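You operate a simulated robot arm through the tools that you are given. There is no shell and no other tool.

You run a simulated robot arm. Do the job below in one go: nothing can be reset, and whatever is moved stays where it is left.

## Task
Call up order 59 on the number keys, set 2 prints and start it.
Fine: type the number, then enter; the up arrow adds prints.

The check looks at the end state, three seconds after you hand in, the way a careful person would. Anything else that was tipped, shoved, dropped, spilled or broken makes it a failure.

## Robot
A 7-joint arm with a two-finger parallel gripper, fixed in place. Base frame: the origin is at the foot of the arm, x ahead of it, y to its left, z up; the work surface is at about z = 740. Units: mm, rad, N and s.
Its first joint turns from -2.601 to 2.601 rad. Payload 3.43 kg.
Tool frame: the origin (TCP) lies between the finger pads and is the grasp point; the fingertips stand 30 mm ahead of it; z points along the fingers, y is the line along which they close. The gripper opens to 94 mm. The fingers are 28 mm wide and 10 mm thick; the gripper's body (50 by 96 mm) begins 55 mm behind the TCP.
Orientation is that of the tool frame in the base frame, as a unit quaternion [x, y, z, w]. With the fingers straight down and closing along the base's y, the tool's x points along the base's -x, its y along +y and its z along -z.

## Interface
- The arm moves only by the tool send_rows. Its arguments are lists of equal length, an entry for each row: "dp": the shift along the tool's x, y, z in mm, a list of three; "angular": the turn, a rotation vector about the tool's x, y, z in rad, a list of three. In form: {"dp": [[dx, dy, dz], ...], "angular": [[ax, ay, az], ...]}. A call has 1 to 20 rows; each row shifts and turns the commanded pose from where the row before left it, along the tool's axes as they then stand. "hand" is the gripper command, from -1 (shut) to 1 (fully open), values between in proportion, set as the call begins (left out, the last holds). Rows are played at 5 a second. More than 50 mm and 0.15 rad between two rows, or a gripper value outside its range, and nothing of the call is played. A pose out of reach is approached as far as the arm can. The call stops where the force on the tool passes 90 N (or 10 N more than at its start, if that is more) or the arm is blocked; 0.2 s more then pass. Each finger travels about 45 mm/s and halts on what it meets, pressing with about 43 N; the grip force reading is that of the motor and also rises with nothing between the fingers. The clock runs only during rows and for 0.2 s after the last one: add rows that do not move to give the fingers time. It gives the time, the measured TCP pose, the force on the tool (base axes), the opening and the grip force at its end, in the units of the frame above (readings bear some noise), with the torque about the TCP (base axes, N m) and any sound that the robot's microphone picked up.
- Cameras (640 x 400 px; columns grow to the right, rows downward): "scene" is fixed at [50.1, 500.6, 1363.5]; the picture's right is [0.85, -0.52, 0.00], its down [-0.36, -0.59, -0.72] and it looks along [0.37, 0.61, -0.70] (base axes); focal length 374 px, centre (320, 200). "wrist" rides on the gripper at [76, 14, -102] in the tool frame; the picture's right is [-0.18, 0.98, 0.00], its down [-0.75, -0.14, -0.64] and it looks along [-0.63, -0.12, 0.77] (tool axes); focal length 243 px, centre (320, 200). There is no depth. A picture from a camera that has moved, and an enlarged one, comes with that camera's place and axes in the base frame and with its lens.
- grab_frame(camera): a new picture of that camera. No time passes.
- zoom(camera, box): a new picture of the part [left, top, right, bottom] of that camera's present view, enlarged. No time passes.
- sign_off(): hands the job in; it is judged then, once.

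Places have to be worked out from the pictures, the camera data and where the tool is seen. Open the gripper and draw the arm clear of the work before you hand the job in, unless the task says otherwise.

The tools are called after ">>>" as a command line: name --argument value ..., lists and objects as JSON in quotes. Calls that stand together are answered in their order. send_rows: Moves the arm, as the interface text tells. Its arguments: {"type":"object","properties":{"dp":{"type":"array","items":{"type":"array","items":{"type":"number"}}},"angular":{"type":"array","items":{"type":"array","items":{"type":"number"}}},"hand":{"type":"number"}},"required":["dp","angular"]} The other tools are called the same way: grab_frame (camera) takes a picture; zoom (camera, box) takes an enlarged picture of a part of a camera's view; sign_off () hands the job in.

At the start:

```text
clock: 0.0
position: [290.6, 645.9, 1065.5]
ee_rot: [0.0, 1.0, 0.0, 0.0]
force: [0.1, 0.1, -0.1]
moment: [0.0, 0.01, 0.0]
finger_gap: 93.9
gripper_force: 0.0
```

scene: 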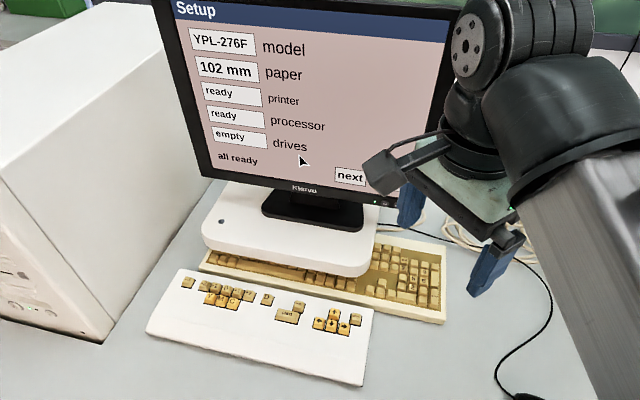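
wrist: 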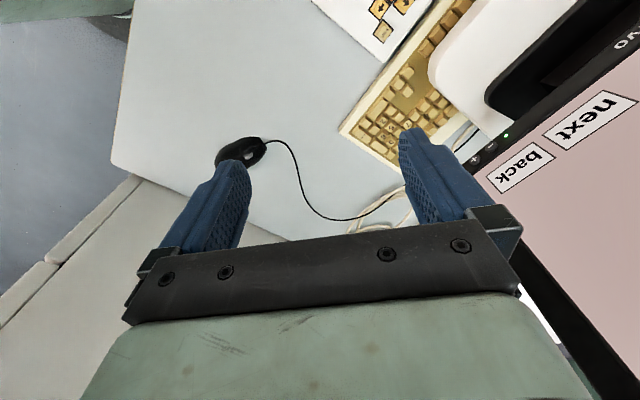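

I'll look closely at the screen and the keyboards before moving anything.

>>> zoom --camera "scene" --box '[140, 230, 460, 390]'

>>> zoom --camera "scene" --box '[160, 260, 280, 335]'

>>> zoom --camera "scene" --box '[260, 280, 380, 355]'

>>> zoom --camera "scene" --box '[150, 0, 470, 200]'

>>> zoom --camera "scene" --box '[350, 230, 460, 330]'

```text
2.00 times, centred on (300, 310) of scene
camera zoom: at [50.1, 500.6, 1363.5], right [0.85, -0.52, 0.0], down [-0.36, -0.59, -0.72], along [0.37, 0.61, -0.7], focal length 748 px, centre (360, -20)
```

zoom: 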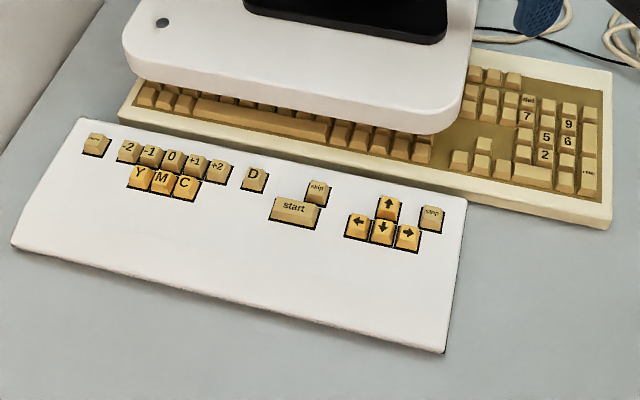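

```text
5.33 times, centred on (220, 298) of scene
camera zoom: at [50.1, 500.6, 1363.5], right [0.85, -0.52, 0.0], down [-0.36, -0.59, -0.72], along [0.37, 0.61, -0.7], focal length 1995 px, centre (853, -320)
```

zoom: 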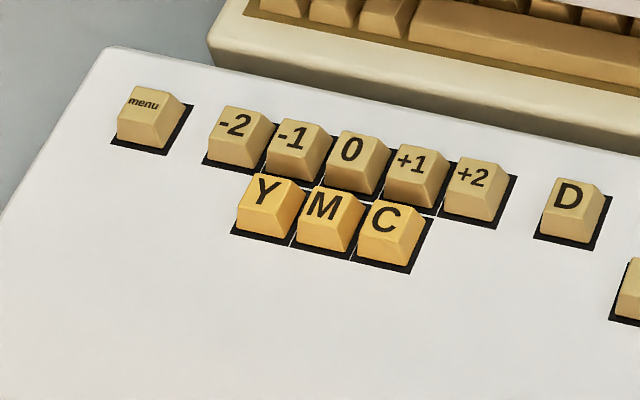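

```text
5.33 times, centred on (320, 318) of scene
camera zoom: at [50.1, 500.6, 1363.5], right [0.85, -0.52, 0.0], down [-0.36, -0.59, -0.72], along [0.37, 0.61, -0.7], focal length 1995 px, centre (320, -427)
```

zoom: 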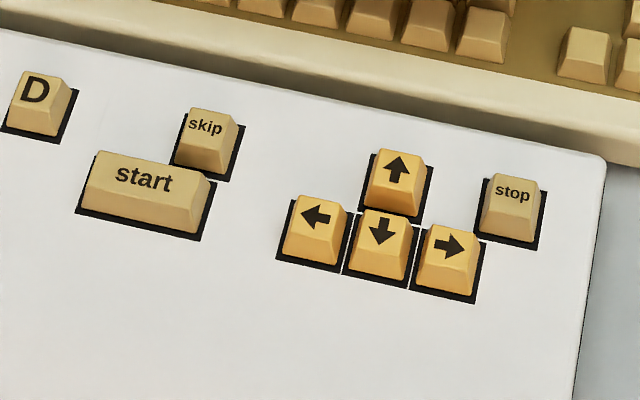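

```text
2.00 times, centred on (310, 100) of scene
camera zoom: at [50.1, 500.6, 1363.5], right [0.85, -0.52, 0.0], down [-0.36, -0.59, -0.72], along [0.37, 0.61, -0.7], focal length 748 px, centre (340, 400)
```

zoom: 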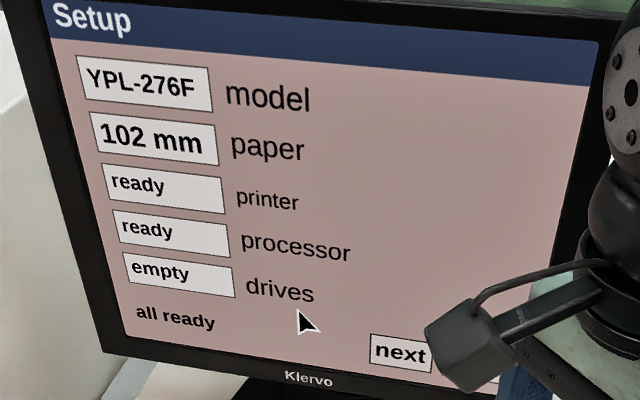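

```text
4.00 times, centred on (405, 280) of scene
camera zoom: at [50.1, 500.6, 1363.5], right [0.85, -0.52, 0.0], down [-0.36, -0.59, -0.72], along [0.37, 0.61, -0.7], focal length 1496 px, centre (-20, -120)
```

zoom: 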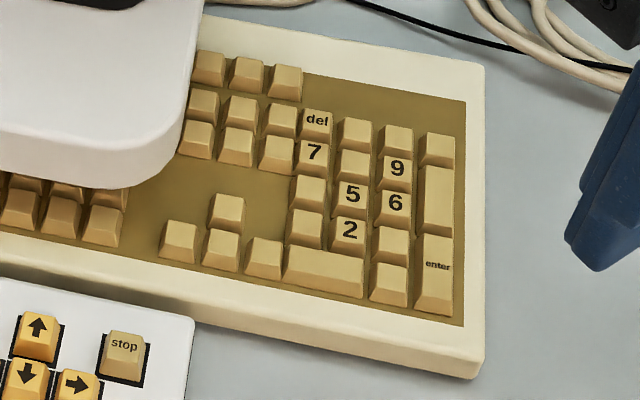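

The screen is on a Setup page. The number pad looks to be around (400, 746) with the keyboard turned about 45°, and the print keys are on the white board in front. I'll shut the gripper, turn the tool 45° to line up with the keyboard, and take new pictures.

>>> send_rows --dp '[[0, 0, 0], [0, 0, 0], [0, 0, 0], [0, 0, 0], [0, 0, 0], [0, 0, 0], [0, 0, 0], [0, 0, 0]]' --angular '[[0, 0, -0.131], [0, 0, -0.131], [0, 0, -0.131], [0, 0, -0.131], [0, 0, -0.131], [0, 0, -0.1304], [0, 0, 0], [0, 0, 0]]' --hand -1

>>> grab_frame --camera "wrist"

>>> grab_frame --camera "scene"

```text
clock: 1.8
position: [292.2, 646.6, 1066.1]
ee_rot: [-0.384, 0.923, 0.0, 0.0]
force: [0.6, 0.2, -0.5]
moment: [0.03, 0.03, 0.03]
finger_gap: 0.0
gripper_force: 32.4
```

```text
taken
camera wrist: at [227.3, 602.9, 1169.1], right [-0.57, 0.82, 0.0], down [0.63, 0.43, 0.64], along [0.53, 0.36, -0.77], focal length 243 px, centre (320, 200)
```

wrist: 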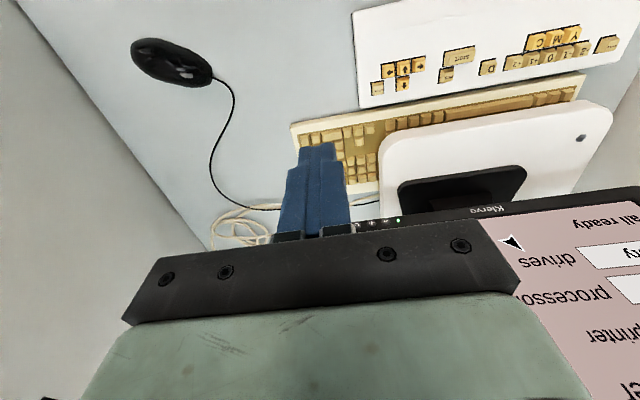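

```text
taken
```

scene: 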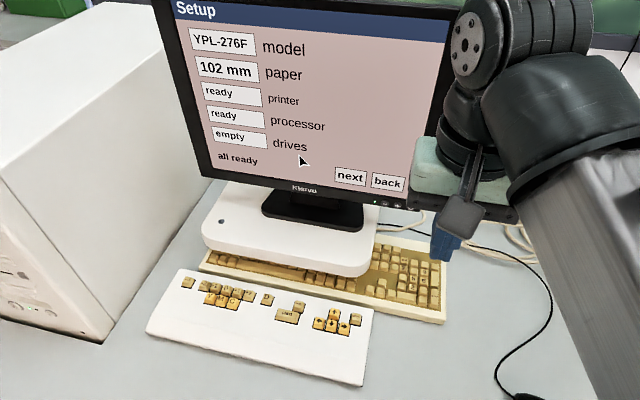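

Fingers are shut and roughly in line with the keyboard. I'll zoom in on the fingertip shape and the number pad from this angle.

>>> zoom --camera "wrist" --box '[260, 120, 400, 250]'

>>> zoom --camera "wrist" --box '[280, 30, 480, 155]'

>>> zoom --camera "scene" --box '[400, 130, 520, 300]'

```text
3.08 times, centred on (330, 185) of wrist
camera zoom: at [227.3, 602.9, 1169.1], right [-0.57, 0.82, 0.0], down [0.63, 0.43, 0.64], along [0.53, 0.36, -0.77], focal length 746 px, centre (289, 246)
```

zoom: 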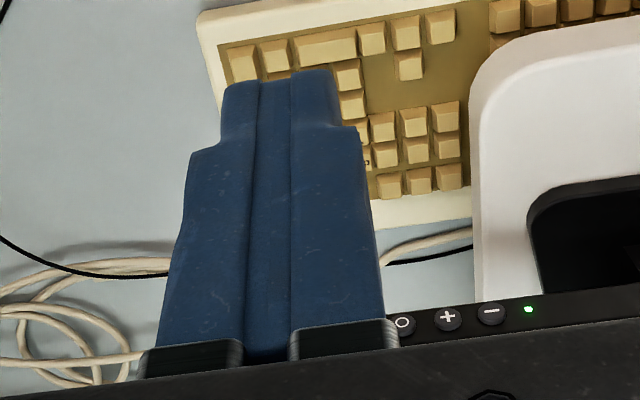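

```text
3.20 times, centred on (380, 92) of wrist
camera zoom: at [227.3, 602.9, 1169.1], right [-0.57, 0.82, 0.0], down [0.63, 0.43, 0.64], along [0.53, 0.36, -0.77], focal length 776 px, centre (128, 544)
```

zoom: 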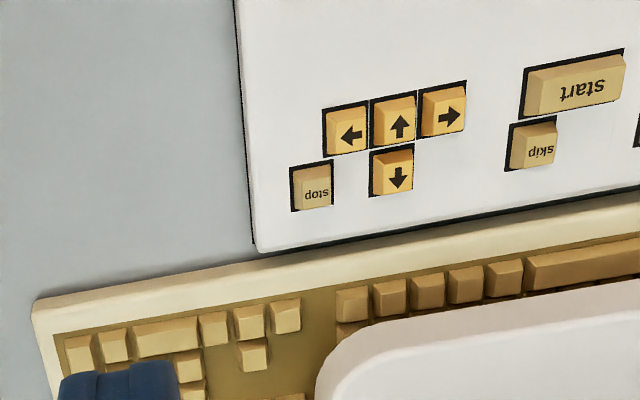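

```text
2.35 times, centred on (460, 215) of scene
camera zoom: at [50.1, 500.6, 1363.5], right [0.85, -0.52, 0.0], down [-0.36, -0.59, -0.72], along [0.37, 0.61, -0.7], focal length 880 px, centre (-9, 165)
```

zoom: 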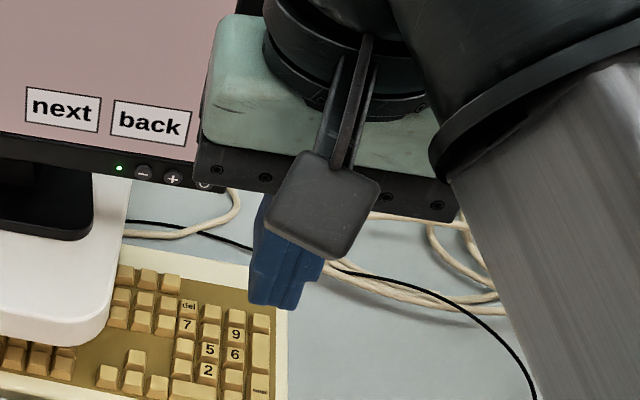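

The fingertips shut together measure about 20 x 28 mm, which is wider than the ~19 mm key pitch. I'll tilt the tool so one corner leads, with the body leaning away from the monitor, and do it up here where there's room.

>>> send_rows --dp '[[0, 0, 0], [0, 0, 0], [0, 0, 0], [0, 0, 0], [0, 0, 0], [0, 0, 0], [0, 0, 0], [0, 0, 0], [0, 0, 0]]' --angular '[[0, -0.125, 0], [0, -0.125, 0], [0, -0.125, 0], [0, -0.125, 0], [-0.15, 0, 0], [-0.15, 0, 0], [-0.15, 0, 0], [0, 0, 0], [0, 0, 0]]'

>>> grab_frame --camera "wrist"

>>> grab_frame --camera "scene"

```text
clock: 3.8
position: [291.2, 646.3, 1065.5]
ee_rot: [-0.413, 0.851, 0.292, 0.141]
force: [0.0, 0.2, 0.4]
moment: [0.0, 0.02, -0.03]
finger_gap: 0.0
gripper_force: 32.5
```

```text
taken
camera wrist: at [232.9, 542.8, 1115.8], right [-0.66, 0.59, 0.46], down [0.58, 0.01, 0.81], along [0.48, 0.8, -0.35], focal length 243 px, centre (320, 200)
```

wrist: 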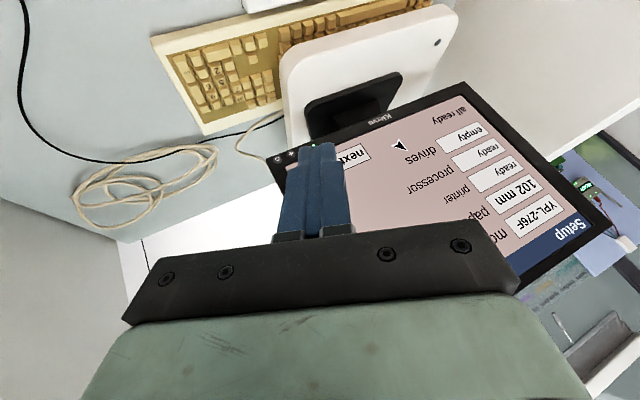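

```text
taken
```

scene: 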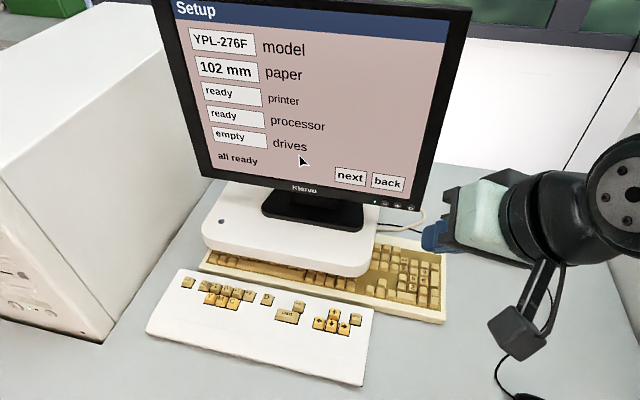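

The tilt worked and the view is clear. I'll zoom on the number pad from both cameras to triangulate the keys.

>>> zoom --camera "wrist" --box '[150, 20, 290, 140]'

>>> zoom --camera "scene" --box '[380, 240, 450, 320]'

```text
3.33 times, centred on (220, 80) of wrist
camera zoom: at [232.9, 542.8, 1115.8], right [-0.66, 0.59, 0.46], down [0.58, 0.01, 0.81], along [0.48, 0.8, -0.35], focal length 809 px, centre (653, 600)
```

zoom: 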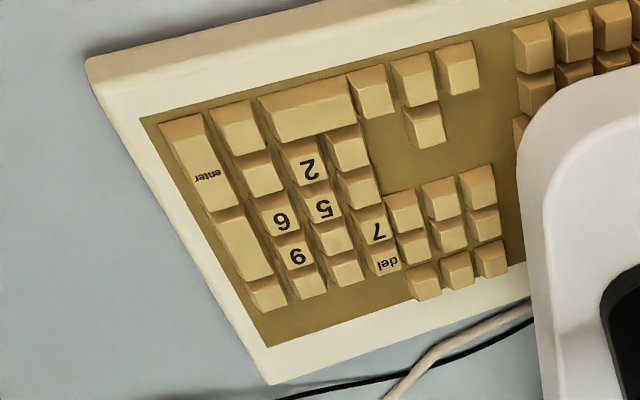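

```text
5.00 times, centred on (415, 280) of scene
camera zoom: at [50.1, 500.6, 1363.5], right [0.85, -0.52, 0.0], down [-0.36, -0.59, -0.72], along [0.37, 0.61, -0.7], focal length 1870 px, centre (-155, -200)
```

zoom: 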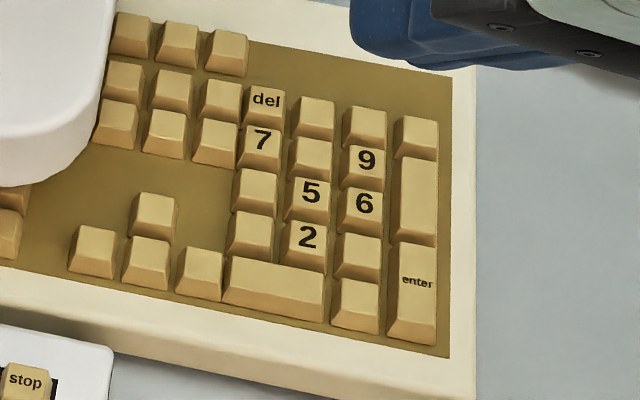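

The two views agree on the number pad to within about 5 mm, with key 5 near (403, 747, 775). I'll bring the leading corner to a hover about 40 mm above key 5 and check the offset by eye.

>>> send_rows --dp '[[-3.4, -17.7, 32.8], [-3.4, -17.7, 32.8], [-3.4, -17.7, 32.8], [-3.4, -17.7, 32.8], [-3.4, -17.7, 32.8], [-3.4, -17.7, 32.8], [-3.4, -17.8, 32.7], [0, 0, 0], [0, 0, 0]]' --angular '[[0, 0, 0], [0, 0, 0], [0, 0, 0], [0, 0, 0], [0, 0, 0], [0, 0, 0], [0, 0, 0], [0, 0, 0], [0, 0, 0]]'

>>> grab_frame --camera "wrist"

>>> grab_frame --camera "scene"

>>> zoom --camera "scene" --box '[370, 220, 470, 330]'

>>> zoom --camera "wrist" --box '[250, 90, 410, 190]'

```text
clock: 5.8
position: [402.2, 740.8, 845.9]
ee_rot: [-0.413, 0.851, 0.293, 0.14]
force: [0.6, -0.9, 0.0]
moment: [0.03, 0.01, 0.0]
finger_gap: 0.0
gripper_force: 32.8
```

```text
taken
camera wrist: at [343.6, 637.0, 896.5], right [-0.66, 0.59, 0.46], down [0.58, 0.01, 0.81], along [0.48, 0.8, -0.35], focal length 243 px, centre (320, 200)
```

wrist: 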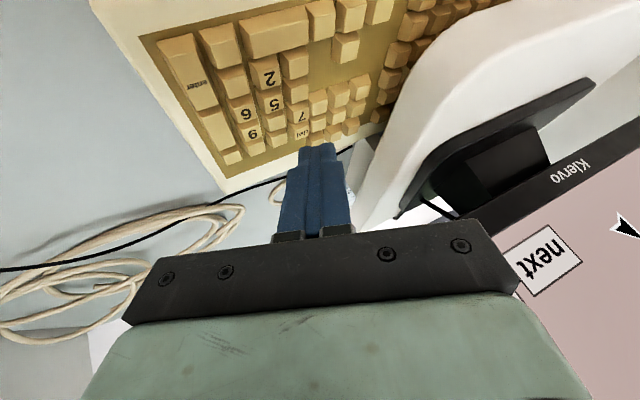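

```text
taken
```

scene: 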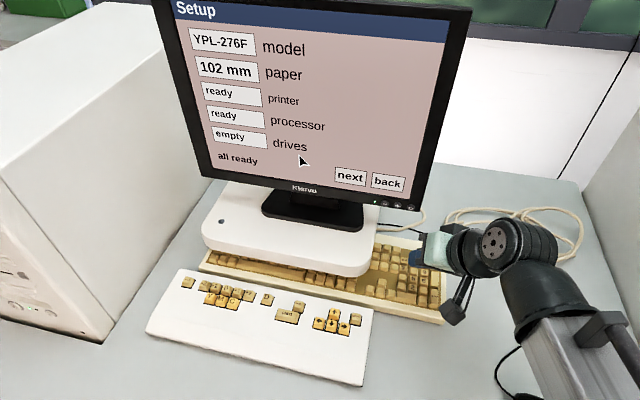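

```text
3.64 times, centred on (420, 275) of scene
camera zoom: at [50.1, 500.6, 1363.5], right [0.85, -0.52, 0.0], down [-0.36, -0.59, -0.72], along [0.37, 0.61, -0.7], focal length 1360 px, centre (-44, -73)
```

zoom: 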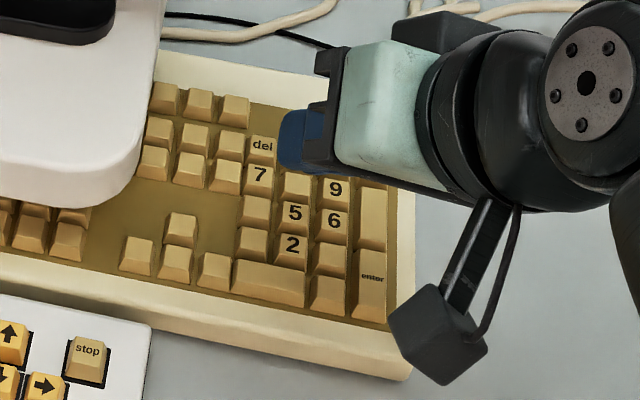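

```text
4.00 times, centred on (330, 140) of wrist
camera zoom: at [343.6, 637.0, 896.5], right [-0.66, 0.59, 0.46], down [0.58, 0.01, 0.81], along [0.48, 0.8, -0.35], focal length 970 px, centre (280, 440)
```

zoom: 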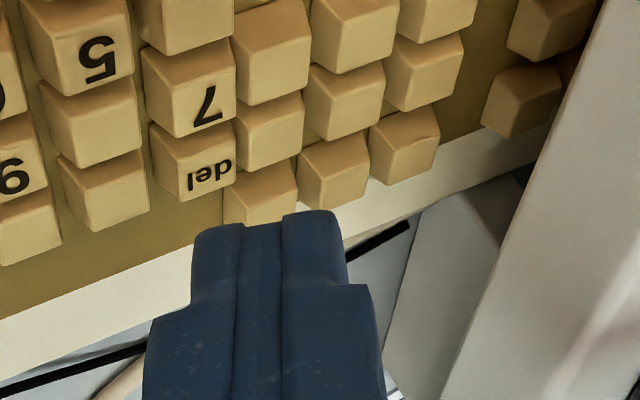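

The closer wrist view puts key 5 at about (405, 748, 775), and the leading corner about 38 mm above it and 1-2 mm off. I'll come down 28 mm with a small correction and look again.

>>> send_rows --dp '[[6.35, -6.45, 10.75], [6.35, -6.45, 10.75], [0, 0, 0], [0, 0, 0]]' --angular '[[0, 0, 0], [0, 0, 0], [0, 0, 0], [0, 0, 0]]'

>>> zoom --camera "wrist" --box '[230, 90, 390, 190]'

>>> zoom --camera "scene" --box '[380, 240, 450, 310]'

```text
clock: 6.8
position: [403.2, 739.7, 818.1]
ee_rot: [-0.412, 0.851, 0.292, 0.141]
force: [0.0, 0.2, -0.1]
moment: [0.0, 0.0, 0.01]
finger_gap: 0.0
gripper_force: 32.9
```

```text
4.00 times, centred on (310, 140) of wrist
camera zoom: at [345.2, 636.4, 869.2], right [-0.66, 0.59, 0.46], down [0.58, 0.01, 0.81], along [0.48, 0.8, -0.35], focal length 970 px, centre (360, 440)
```

zoom: 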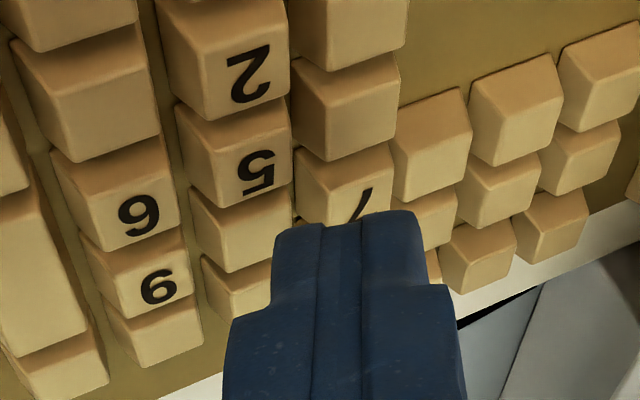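

```text
5.71 times, centred on (415, 275) of scene
camera zoom: at [50.1, 500.6, 1363.5], right [0.85, -0.52, 0.0], down [-0.36, -0.59, -0.72], along [0.37, 0.61, -0.7], focal length 2137 px, centre (-223, -229)
```

zoom: 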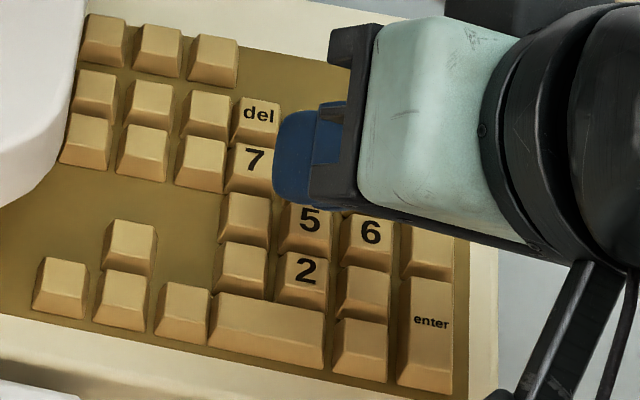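

Key 5's top works out at about (404, 747, 776) and the corner is directly above it at z ≈ 786. I'll ease down 9 mm to just about contact and read the force.

>>> send_rows --dp '[[1.44, -1.44, 2.23], [1.44, -1.44, 2.23], [1.44, -1.44, 2.23], [0, 0, 0]]' --angular '[[0, 0, 0], [0, 0, 0], [0, 0, 0], [0, 0, 0]]'

>>> zoom --camera "wrist" --box '[230, 90, 390, 190]'

>>> zoom --camera "scene" --box '[380, 240, 450, 310]'

```text
clock: 7.8
position: [404.5, 738.8, 809.7]
ee_rot: [-0.413, 0.851, 0.292, 0.14]
force: [0.3, -0.8, -0.3]
moment: [-0.04, -0.02, 0.02]
finger_gap: 0.1
gripper_force: 32.8
```

```text
4.00 times, centred on (310, 140) of wrist
camera zoom: at [346.8, 635.3, 860.4], right [-0.66, 0.59, 0.46], down [0.58, 0.01, 0.81], along [0.48, 0.8, -0.35], focal length 970 px, centre (360, 440)
```

zoom: 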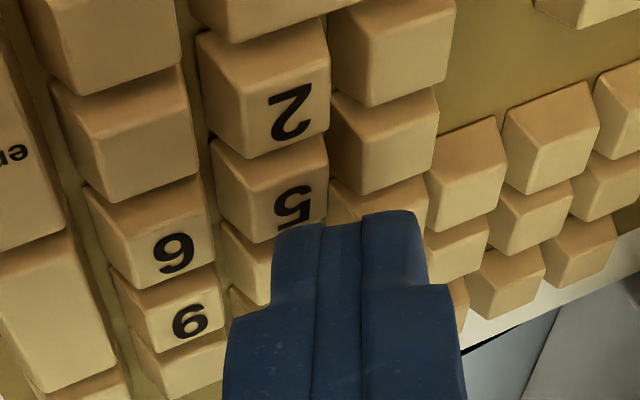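

```text
5.71 times, centred on (415, 275) of scene
camera zoom: at [50.1, 500.6, 1363.5], right [0.85, -0.52, 0.0], down [-0.36, -0.59, -0.72], along [0.37, 0.61, -0.7], focal length 2137 px, centre (-223, -229)
```

zoom: 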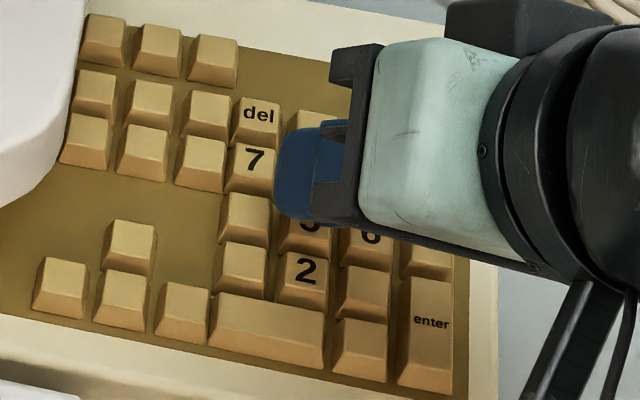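

No contact yet. The corner is at z ≈ 777, sitting 2-3 mm right of and slightly beyond the "5" label. I'll move it back toward the key centre and come down 3 mm more to feel for the key.

>>> send_rows --dp '[[1.74, 1.3, -0.42], [0.72, -0.57, 1.185], [0.72, -0.57, 1.185], [0, 0, 0]]' --angular '[[0, 0, 0], [0, 0, 0], [0, 0, 0], [0, 0, 0]]'

>>> zoom --camera "wrist" --box '[230, 90, 390, 190]'

>>> zoom --camera "scene" --box '[150, 0, 470, 200]'

```text
clock: 8.8
position: [404.3, 738.8, 808.7]
ee_rot: [-0.413, 0.851, 0.292, 0.141]
force: [0.8, 0.0, -0.2]
moment: [0.02, 0.01, -0.01]
finger_gap: 0.0
gripper_force: 32.9
```

```text
4.00 times, centred on (310, 140) of wrist
camera zoom: at [345.4, 635.4, 858.7], right [-0.66, 0.59, 0.46], down [0.58, 0.01, 0.81], along [0.48, 0.8, -0.35], focal length 970 px, centre (360, 440)
```

zoom: 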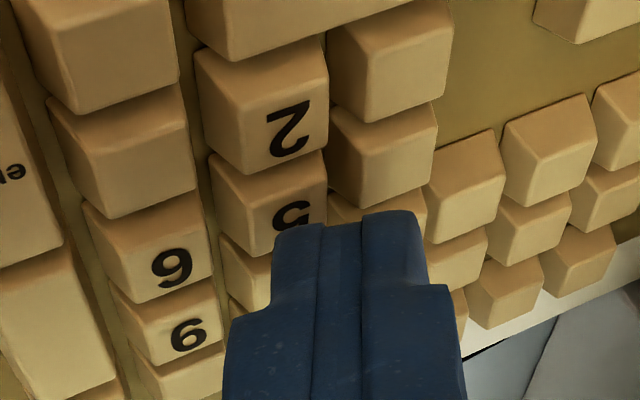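

```text
2.00 times, centred on (310, 100) of scene
camera zoom: at [50.1, 500.6, 1363.5], right [0.85, -0.52, 0.0], down [-0.36, -0.59, -0.72], along [0.37, 0.61, -0.7], focal length 748 px, centre (340, 400)
```

zoom: 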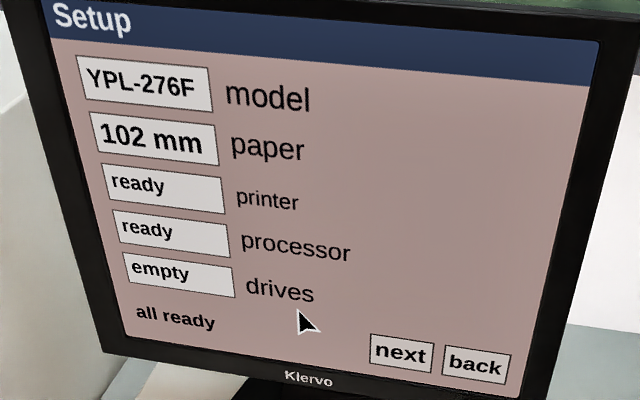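

There's no clear force and no sound, and the screen hasn't changed. The corner is over the label, so I'll go down 3 mm more in small steps.

>>> send_rows --dp '[[0.72, -0.57, 1.185], [0.72, -0.57, 1.185], [0, 0, 0]]' --angular '[[0, 0, 0], [0, 0, 0], [0, 0, 0]]'

>>> zoom --camera "wrist" --box '[230, 90, 390, 190]'

>>> zoom --camera "scene" --box '[150, 0, 470, 200]'

```text
clock: 9.6
position: [403.7, 737.9, 806.7]
ee_rot: [-0.412, 0.851, 0.292, 0.141]
force: [0.6, -0.1, 0.1]
moment: [0.0, -0.01, 0.03]
finger_gap: 0.0
gripper_force: 32.6
```

```text
4.00 times, centred on (310, 140) of wrist
camera zoom: at [345.6, 634.9, 856.4], right [-0.66, 0.59, 0.46], down [0.58, 0.01, 0.81], along [0.48, 0.8, -0.35], focal length 970 px, centre (360, 440)
```

zoom: 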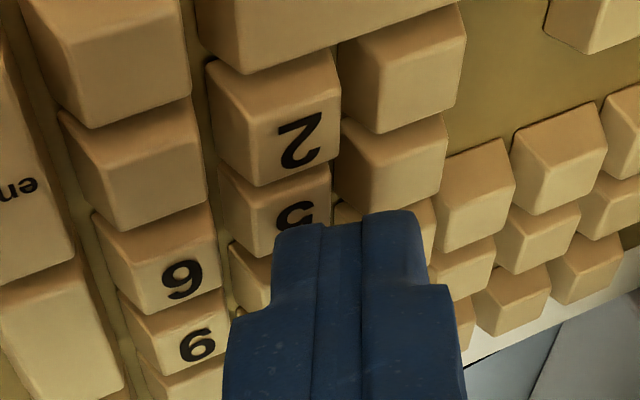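

```text
2.00 times, centred on (310, 100) of scene
camera zoom: at [50.1, 500.6, 1363.5], right [0.85, -0.52, 0.0], down [-0.36, -0.59, -0.72], along [0.37, 0.61, -0.7], focal length 748 px, centre (340, 400)
```

zoom: 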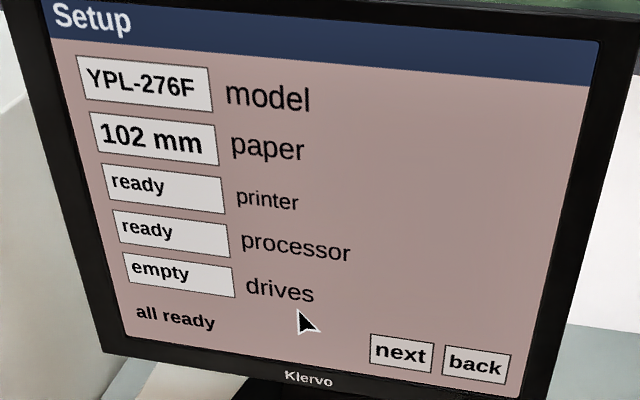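

Key 5 now sits visibly lower than its neighbours, so I'm pressing it, though the screen hasn't reacted. I'll push 2 mm further, checking the force, before letting it up.

>>> send_rows --dp '[[0.48, -0.38, 0.79], [0.48, -0.38, 0.79], [0, 0, 0]]' --angular '[[0, 0, 0], [0, 0, 0], [0, 0, 0]]'

>>> zoom --camera "wrist" --box '[230, 90, 390, 190]'

>>> zoom --camera "scene" --box '[150, 0, 470, 200]'

```text
clock: 10.4
position: [402.7, 737.6, 803.0]
ee_rot: [-0.413, 0.851, 0.293, 0.14]
force: [0.8, -0.8, 4.1]
moment: [-0.01, -0.06, -0.02]
finger_gap: 0.0
gripper_force: 32.8
heard: click
```

```text
4.00 times, centred on (310, 140) of wrist
camera zoom: at [345.0, 635.1, 854.3], right [-0.66, 0.59, 0.46], down [0.58, 0.0, 0.81], along [0.48, 0.8, -0.35], focal length 970 px, centre (360, 440)
```

zoom: 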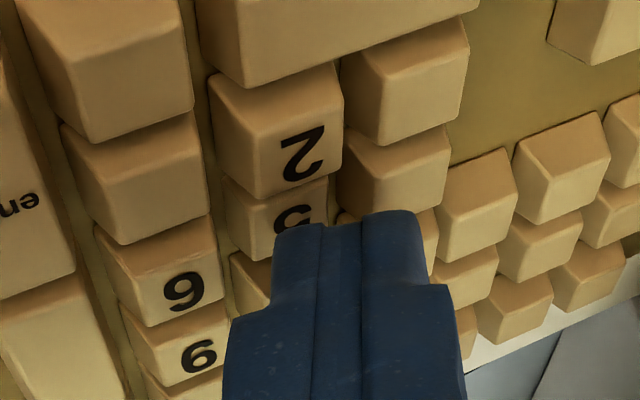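

```text
2.00 times, centred on (310, 100) of scene
camera zoom: at [50.1, 500.6, 1363.5], right [0.85, -0.52, 0.0], down [-0.36, -0.59, -0.72], along [0.37, 0.61, -0.7], focal length 748 px, centre (340, 400)
```

zoom: 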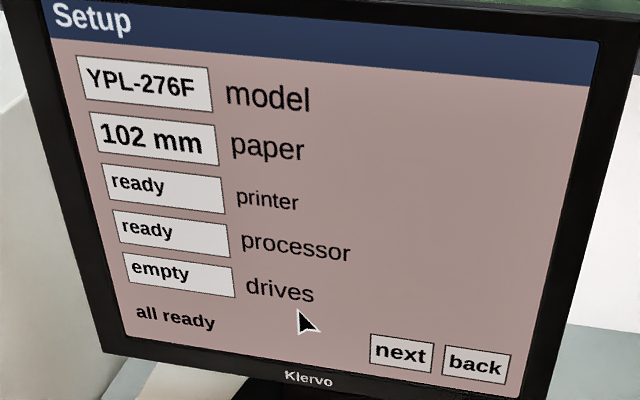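

A click and 4 N: key 5 was pressed. I'll lift off and see whether the screen reacted.

>>> send_rows --dp '[[-4.8, 3.8, -7.9], [-4.8, 3.8, -7.9], [0, 0, 0], [0, 0, 0]]' --angular '[[0, 0, 0], [0, 0, 0], [0, 0, 0], [0, 0, 0]]'

>>> grab_frame --camera "scene"

>>> grab_frame --camera "wrist"

```text
clock: 11.4
position: [403.6, 738.3, 824.6]
ee_rot: [-0.412, 0.851, 0.293, 0.14]
force: [0.0, -0.4, -0.6]
moment: [0.02, -0.01, 0.01]
finger_gap: 0.2
gripper_force: 33.1
```

```text
taken
```

scene: 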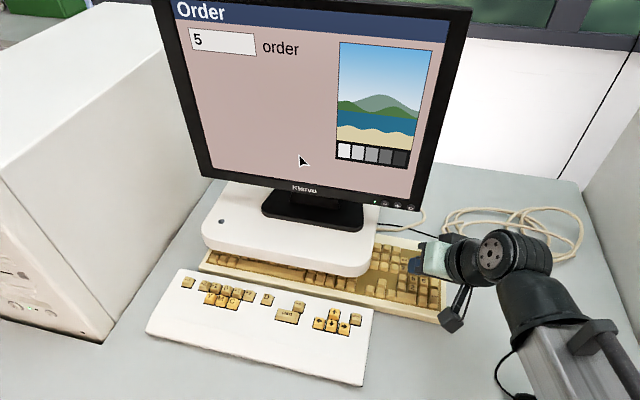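

```text
taken
camera wrist: at [345.5, 635.4, 875.5], right [-0.66, 0.59, 0.46], down [0.58, 0.01, 0.81], along [0.48, 0.8, -0.35], focal length 243 px, centre (320, 200)
```

wrist: 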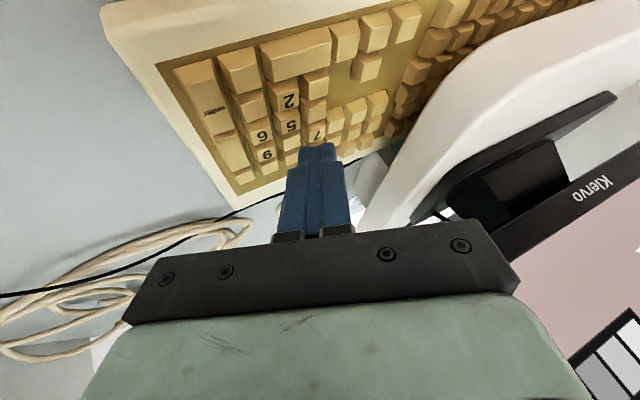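

The screen now reads "Order 5", so digits are taken on release. Key 9 is one column right and one row back, about (+26.8, 0) mm, so I'll shift across at this height and go partway down to check alignment.

>>> send_rows --dp '[[-8.38, -10.46, 0.03], [-8.38, -10.46, 0.03], [2.4, -1.9, 3.95], [2.4, -1.9, 3.95], [0, 0, 0]]' --angular '[[0, 0, 0], [0, 0, 0], [0, 0, 0], [0, 0, 0], [0, 0, 0]]'

>>> zoom --camera "wrist" --box '[230, 90, 390, 190]'

>>> zoom --camera "scene" --box '[380, 240, 450, 310]'

```text
clock: 12.6
position: [430.7, 739.0, 812.8]
ee_rot: [-0.412, 0.851, 0.293, 0.141]
force: [0.6, -0.5, 0.2]
moment: [-0.01, 0.01, 0.01]
finger_gap: 0.0
gripper_force: 32.1
```

```text
4.00 times, centred on (310, 140) of wrist
camera zoom: at [372.8, 635.8, 864.9], right [-0.66, 0.59, 0.46], down [0.58, 0.01, 0.81], along [0.48, 0.8, -0.35], focal length 970 px, centre (360, 440)
```

zoom: 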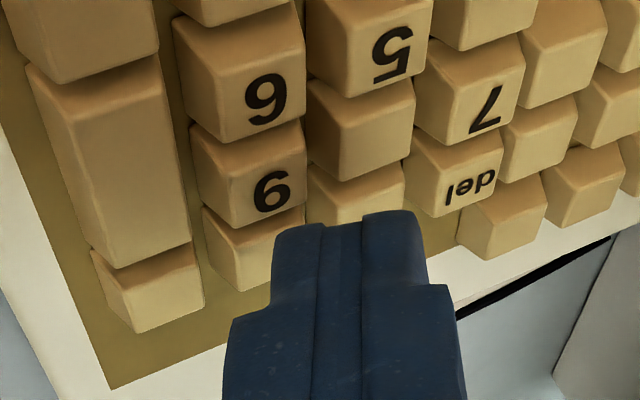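

```text
5.71 times, centred on (415, 275) of scene
camera zoom: at [50.1, 500.6, 1363.5], right [0.85, -0.52, 0.0], down [-0.36, -0.59, -0.72], along [0.37, 0.61, -0.7], focal length 2137 px, centre (-223, -229)
```

zoom: 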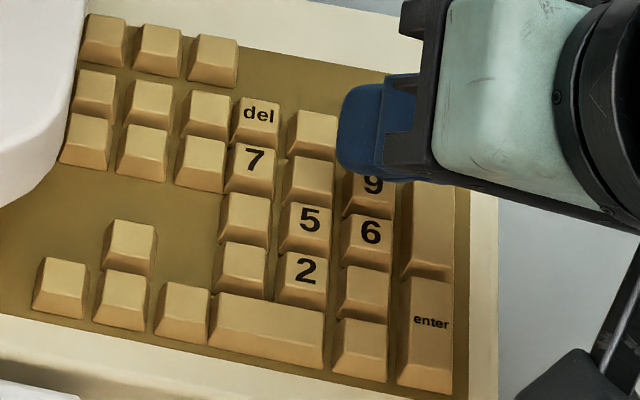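

The corner needs about 1 mm right and 2 mm nearer to match how it met key 5. I'll correct that, press to the same depth, lift, and listen for the click.

>>> send_rows --dp '[[1.76, -0.58, -1.35], [0.96, -0.76, 1.58], [0.96, -0.76, 1.58], [0.96, -0.76, 1.58], [0.96, -0.76, 1.58], [0.48, -0.38, 0.79], [0.48, -0.38, 0.79], [0, 0, 0]]' --angular '[[0, 0, 0], [0, 0, 0], [0, 0, 0], [0, 0, 0], [0, 0, 0], [0, 0, 0], [0, 0, 0], [0, 0, 0]]'

>>> zoom --camera "wrist" --box '[230, 90, 390, 190]'

>>> zoom --camera "scene" --box '[150, 0, 470, 200]'

```text
clock: 14.4
position: [429.9, 737.4, 802.9]
ee_rot: [-0.412, 0.851, 0.292, 0.141]
force: [0.4, 0.2, 5.7]
moment: [0.02, -0.02, 0.0]
finger_gap: 0.0
gripper_force: 33.4
heard: click
```

```text
4.00 times, centred on (310, 140) of wrist
camera zoom: at [372.0, 633.6, 854.1], right [-0.66, 0.59, 0.46], down [0.58, 0.0, 0.82], along [0.48, 0.8, -0.35], focal length 970 px, centre (360, 440)
```

zoom: 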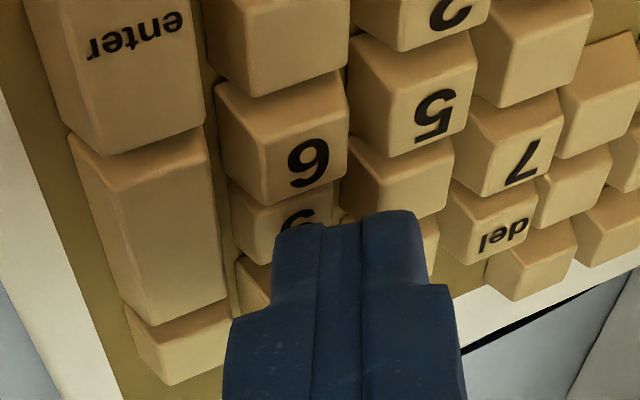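

```text
2.00 times, centred on (310, 100) of scene
camera zoom: at [50.1, 500.6, 1363.5], right [0.85, -0.52, 0.0], down [-0.36, -0.59, -0.72], along [0.37, 0.61, -0.7], focal length 748 px, centre (340, 400)
```

zoom: 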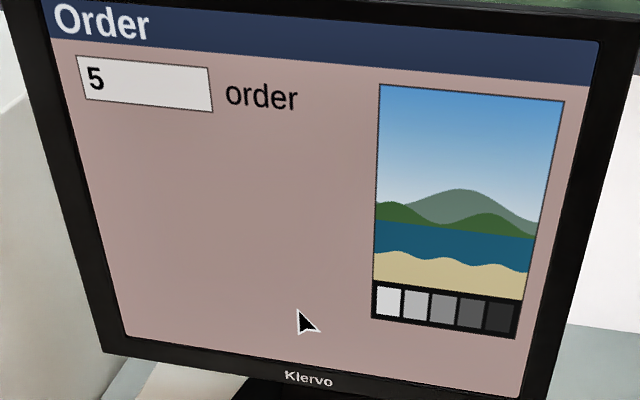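

Another click with 5.7 N. I'll lift off and check that the screen reads 59.

>>> send_rows --dp '[[-4.8, 3.8, -7.9], [-4.8, 3.8, -7.9], [0, 0, 0]]' --angular '[[0, 0, 0], [0, 0, 0], [0, 0, 0]]'

>>> zoom --camera "scene" --box '[150, 0, 470, 200]'

```text
clock: 15.2
position: [430.5, 735.8, 824.6]
ee_rot: [-0.413, 0.852, 0.292, 0.14]
force: [0.2, -0.7, -0.9]
moment: [-0.02, 0.02, 0.05]
finger_gap: 0.1
gripper_force: 33.1
```

```text
2.00 times, centred on (310, 100) of scene
camera zoom: at [50.1, 500.6, 1363.5], right [0.85, -0.52, 0.0], down [-0.36, -0.59, -0.72], along [0.37, 0.61, -0.7], focal length 748 px, centre (340, 400)
```

zoom: 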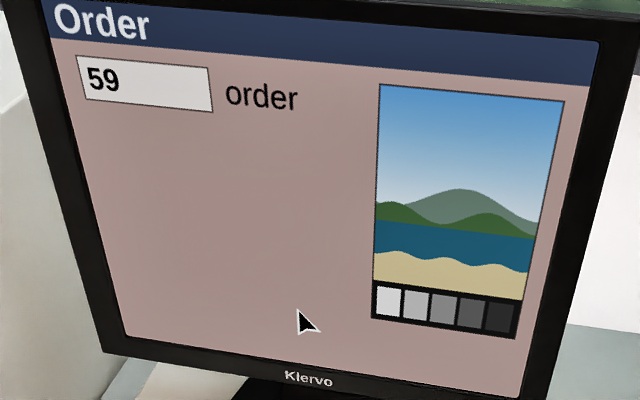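

The screen reads 59. I'll move across to the tall enter key near (411, 699), come partway down, and check alignment.

>>> send_rows --dp '[[20.5, -3.4, -14.1], [20.5, -3.4, -14.1], [2.4, -1.9, 3.95], [2.4, -1.9, 3.95], [0, 0, 0]]' --angular '[[0, 0, 0], [0, 0, 0], [0, 0, 0], [0, 0, 0], [0, 0, 0]]'

>>> zoom --camera "wrist" --box '[230, 90, 390, 190]'

>>> zoom --camera "scene" --box '[380, 240, 450, 330]'

```text
clock: 16.4
position: [410.3, 691.0, 812.3]
ee_rot: [-0.412, 0.852, 0.292, 0.14]
force: [0.4, -0.2, -0.1]
moment: [0.01, -0.01, -0.03]
finger_gap: 0.0
gripper_force: 33.0
```

```text
4.00 times, centred on (310, 140) of wrist
camera zoom: at [351.4, 587.5, 863.3], right [-0.66, 0.59, 0.46], down [0.58, 0.01, 0.81], along [0.48, 0.8, -0.35], focal length 970 px, centre (360, 440)
```

zoom: 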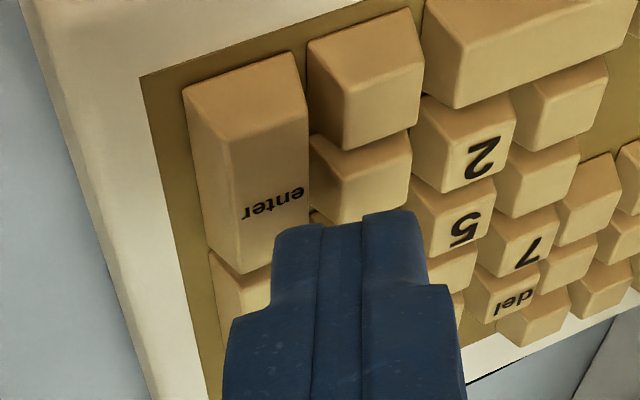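

```text
4.44 times, centred on (415, 285) of scene
camera zoom: at [50.1, 500.6, 1363.5], right [0.85, -0.52, 0.0], down [-0.36, -0.59, -0.72], along [0.37, 0.61, -0.7], focal length 1662 px, centre (-102, -178)
```

zoom: 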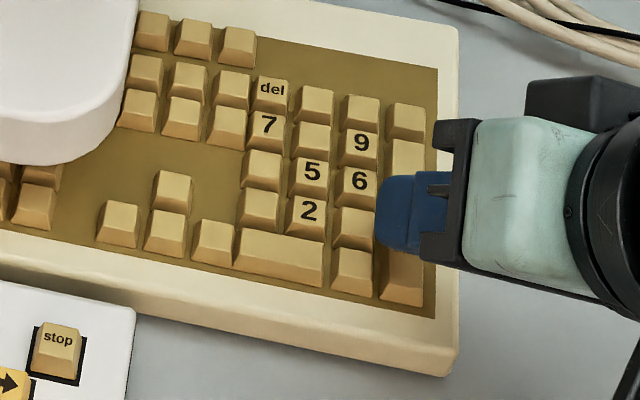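

The enter label lines up with the corner just as the earlier keys did. I'll press straight down 10 mm.

>>> send_rows --dp '[[0.96, -0.76, 1.58], [0.96, -0.76, 1.58], [0.96, -0.76, 1.58], [0.96, -0.76, 1.58], [0.48, -0.38, 0.79], [0.48, -0.38, 0.79], [0, 0, 0]]' --angular '[[0, 0, 0], [0, 0, 0], [0, 0, 0], [0, 0, 0], [0, 0, 0], [0, 0, 0], [0, 0, 0]]'

>>> zoom --camera "wrist" --box '[230, 90, 390, 190]'

>>> zoom --camera "scene" --box '[150, 0, 470, 200]'

```text
clock: 18.0
position: [409.9, 689.0, 803.2]
ee_rot: [-0.412, 0.851, 0.292, 0.14]
force: [0.6, -5.1, 10.1]
moment: [-0.1, -0.04, 0.04]
finger_gap: 0.0
gripper_force: 32.7
heard: click
```

```text
4.00 times, centred on (310, 140) of wrist
camera zoom: at [351.1, 586.8, 853.8], right [-0.66, 0.59, 0.46], down [0.58, 0.0, 0.82], along [0.48, 0.8, -0.35], focal length 970 px, centre (360, 440)
```

zoom: 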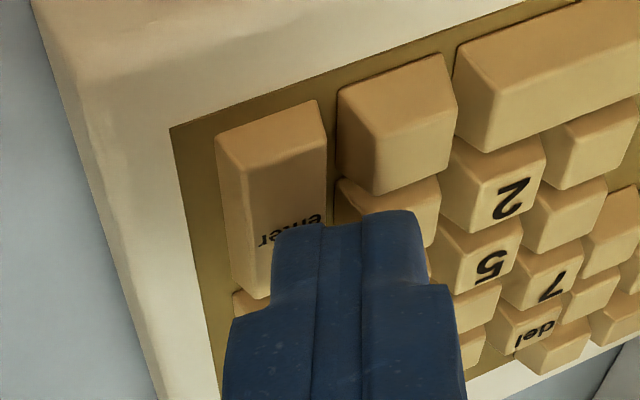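

```text
2.00 times, centred on (310, 100) of scene
camera zoom: at [50.1, 500.6, 1363.5], right [0.85, -0.52, 0.0], down [-0.36, -0.59, -0.72], along [0.37, 0.61, -0.7], focal length 748 px, centre (340, 400)
```

zoom: 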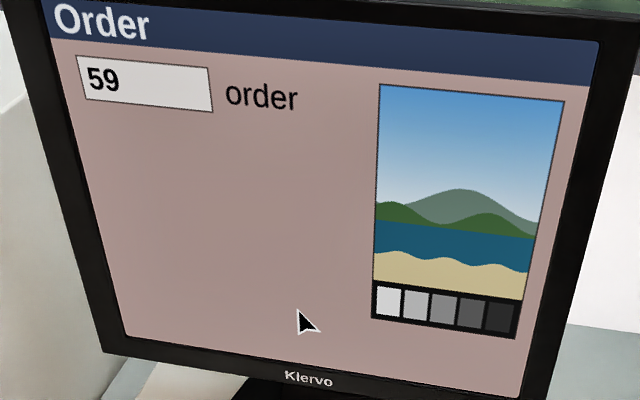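

Click heard on enter. I'll lift straight up and look at the screen.

>>> send_rows --dp '[[-4.8, 3.8, -7.9], [-4.8, 3.8, -7.9], [-4.8, 3.8, -7.9], [0, 0, 0]]' --angular '[[0, 0, 0], [0, 0, 0], [0, 0, 0], [0, 0, 0]]'

>>> grab_frame --camera "scene"

>>> zoom --camera "scene" --box '[150, 0, 470, 200]'

>>> grab_frame --camera "wrist"

```text
clock: 19.0
position: [410.4, 691.8, 833.4]
ee_rot: [-0.413, 0.852, 0.292, 0.14]
force: [0.0, -0.5, 0.1]
moment: [-0.02, 0.02, 0.04]
finger_gap: 0.0
gripper_force: 33.3
```

```text
taken
```

scene: 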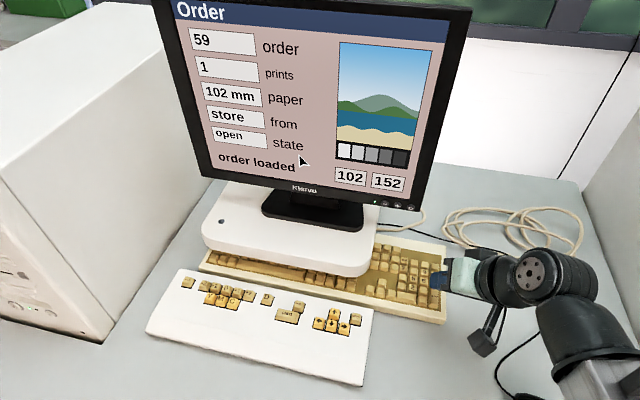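

```text
2.00 times, centred on (310, 100) of scene
camera zoom: at [50.1, 500.6, 1363.5], right [0.85, -0.52, 0.0], down [-0.36, -0.59, -0.72], along [0.37, 0.61, -0.7], focal length 748 px, centre (340, 400)
```

zoom: 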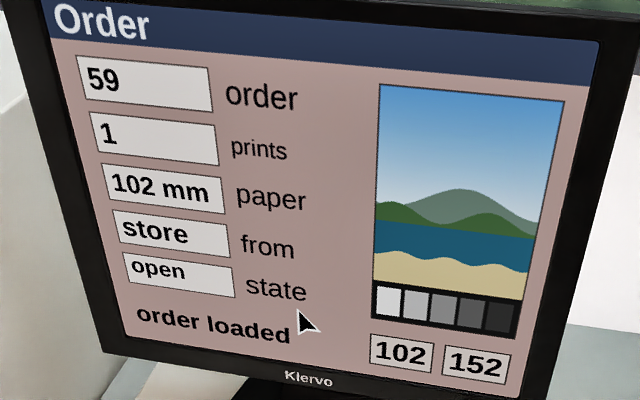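

```text
taken
camera wrist: at [351.3, 588.0, 884.7], right [-0.66, 0.59, 0.46], down [0.58, 0.01, 0.81], along [0.48, 0.8, -0.35], focal length 243 px, centre (320, 200)
```

wrist: 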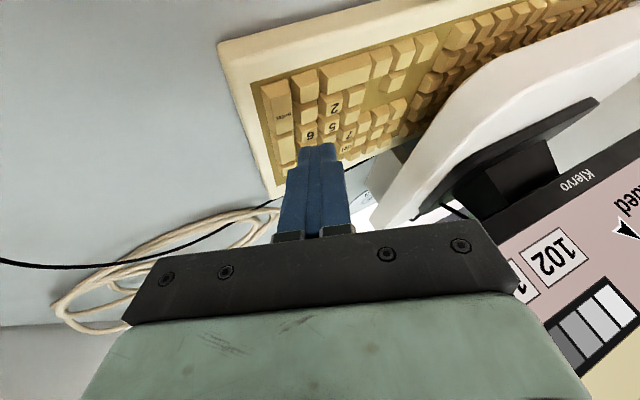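

Order 59 is loaded with prints at 1, so one press of the up arrow gives 2. I'll pull back and up, then slide left to hover over the up arrow near (241, 766), clear of the monitor and its base.

>>> send_rows --dp '[[16.17, 8.3, -17.19], [16.17, 8.3, -17.19], [16.17, 8.3, -17.19], [0.62, 30.46, 14.34], [0.62, 30.46, 14.34], [0.62, 30.46, 14.34], [0.62, 30.46, 14.34], [0.62, 30.46, 14.34], [0, 0, 0], [0, 0, 0]]' --angular '[[0, 0, 0], [0, 0, 0], [0, 0, 0], [0, 0, 0], [0, 0, 0], [0, 0, 0], [0, 0, 0], [0, 0, 0], [0, 0, 0], [0, 0, 0]]'

>>> grab_frame --camera "scene"

>>> grab_frame --camera "wrist"

>>> zoom --camera "wrist" --box '[230, 60, 390, 160]'

>>> zoom --camera "scene" --box '[260, 270, 400, 360]'

```text
clock: 21.2
position: [239.3, 753.7, 858.5]
ee_rot: [-0.412, 0.852, 0.292, 0.14]
force: [0.1, 0.4, -0.5]
moment: [-0.02, 0.0, -0.01]
finger_gap: 0.0
gripper_force: 33.3
```

```text
taken
```

scene: 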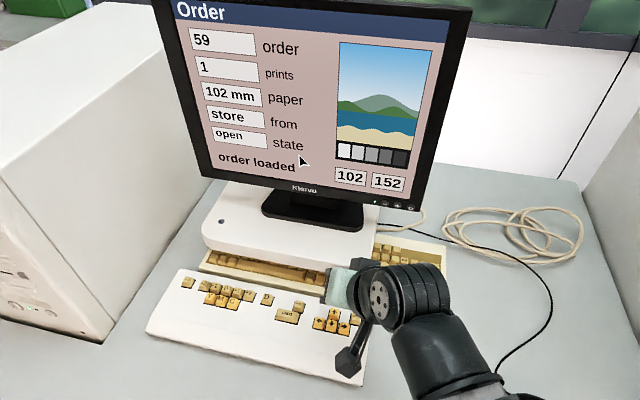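

```text
taken
camera wrist: at [180.9, 650.8, 909.1], right [-0.66, 0.59, 0.46], down [0.58, 0.01, 0.81], along [0.48, 0.8, -0.35], focal length 243 px, centre (320, 200)
```

wrist: 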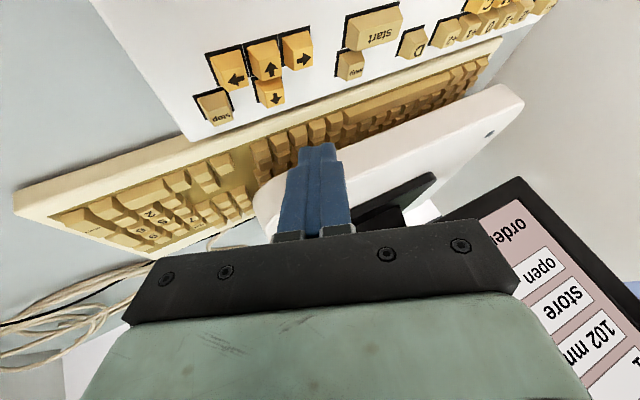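

```text
4.00 times, centred on (310, 110) of wrist
camera zoom: at [180.9, 650.8, 909.1], right [-0.66, 0.59, 0.46], down [0.58, 0.01, 0.81], along [0.48, 0.8, -0.35], focal length 970 px, centre (360, 560)
```

zoom: 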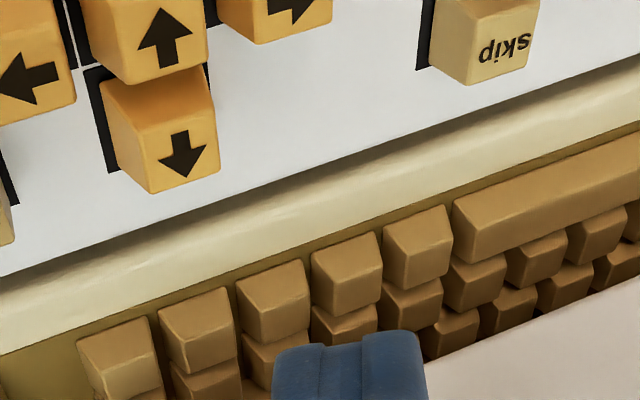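

```text
4.44 times, centred on (330, 315) of scene
camera zoom: at [50.1, 500.6, 1363.5], right [0.85, -0.52, 0.0], down [-0.36, -0.59, -0.72], along [0.37, 0.61, -0.7], focal length 1662 px, centre (276, -311)
```

zoom: 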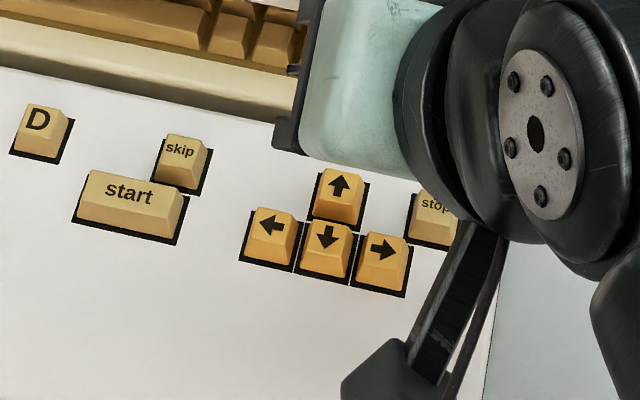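

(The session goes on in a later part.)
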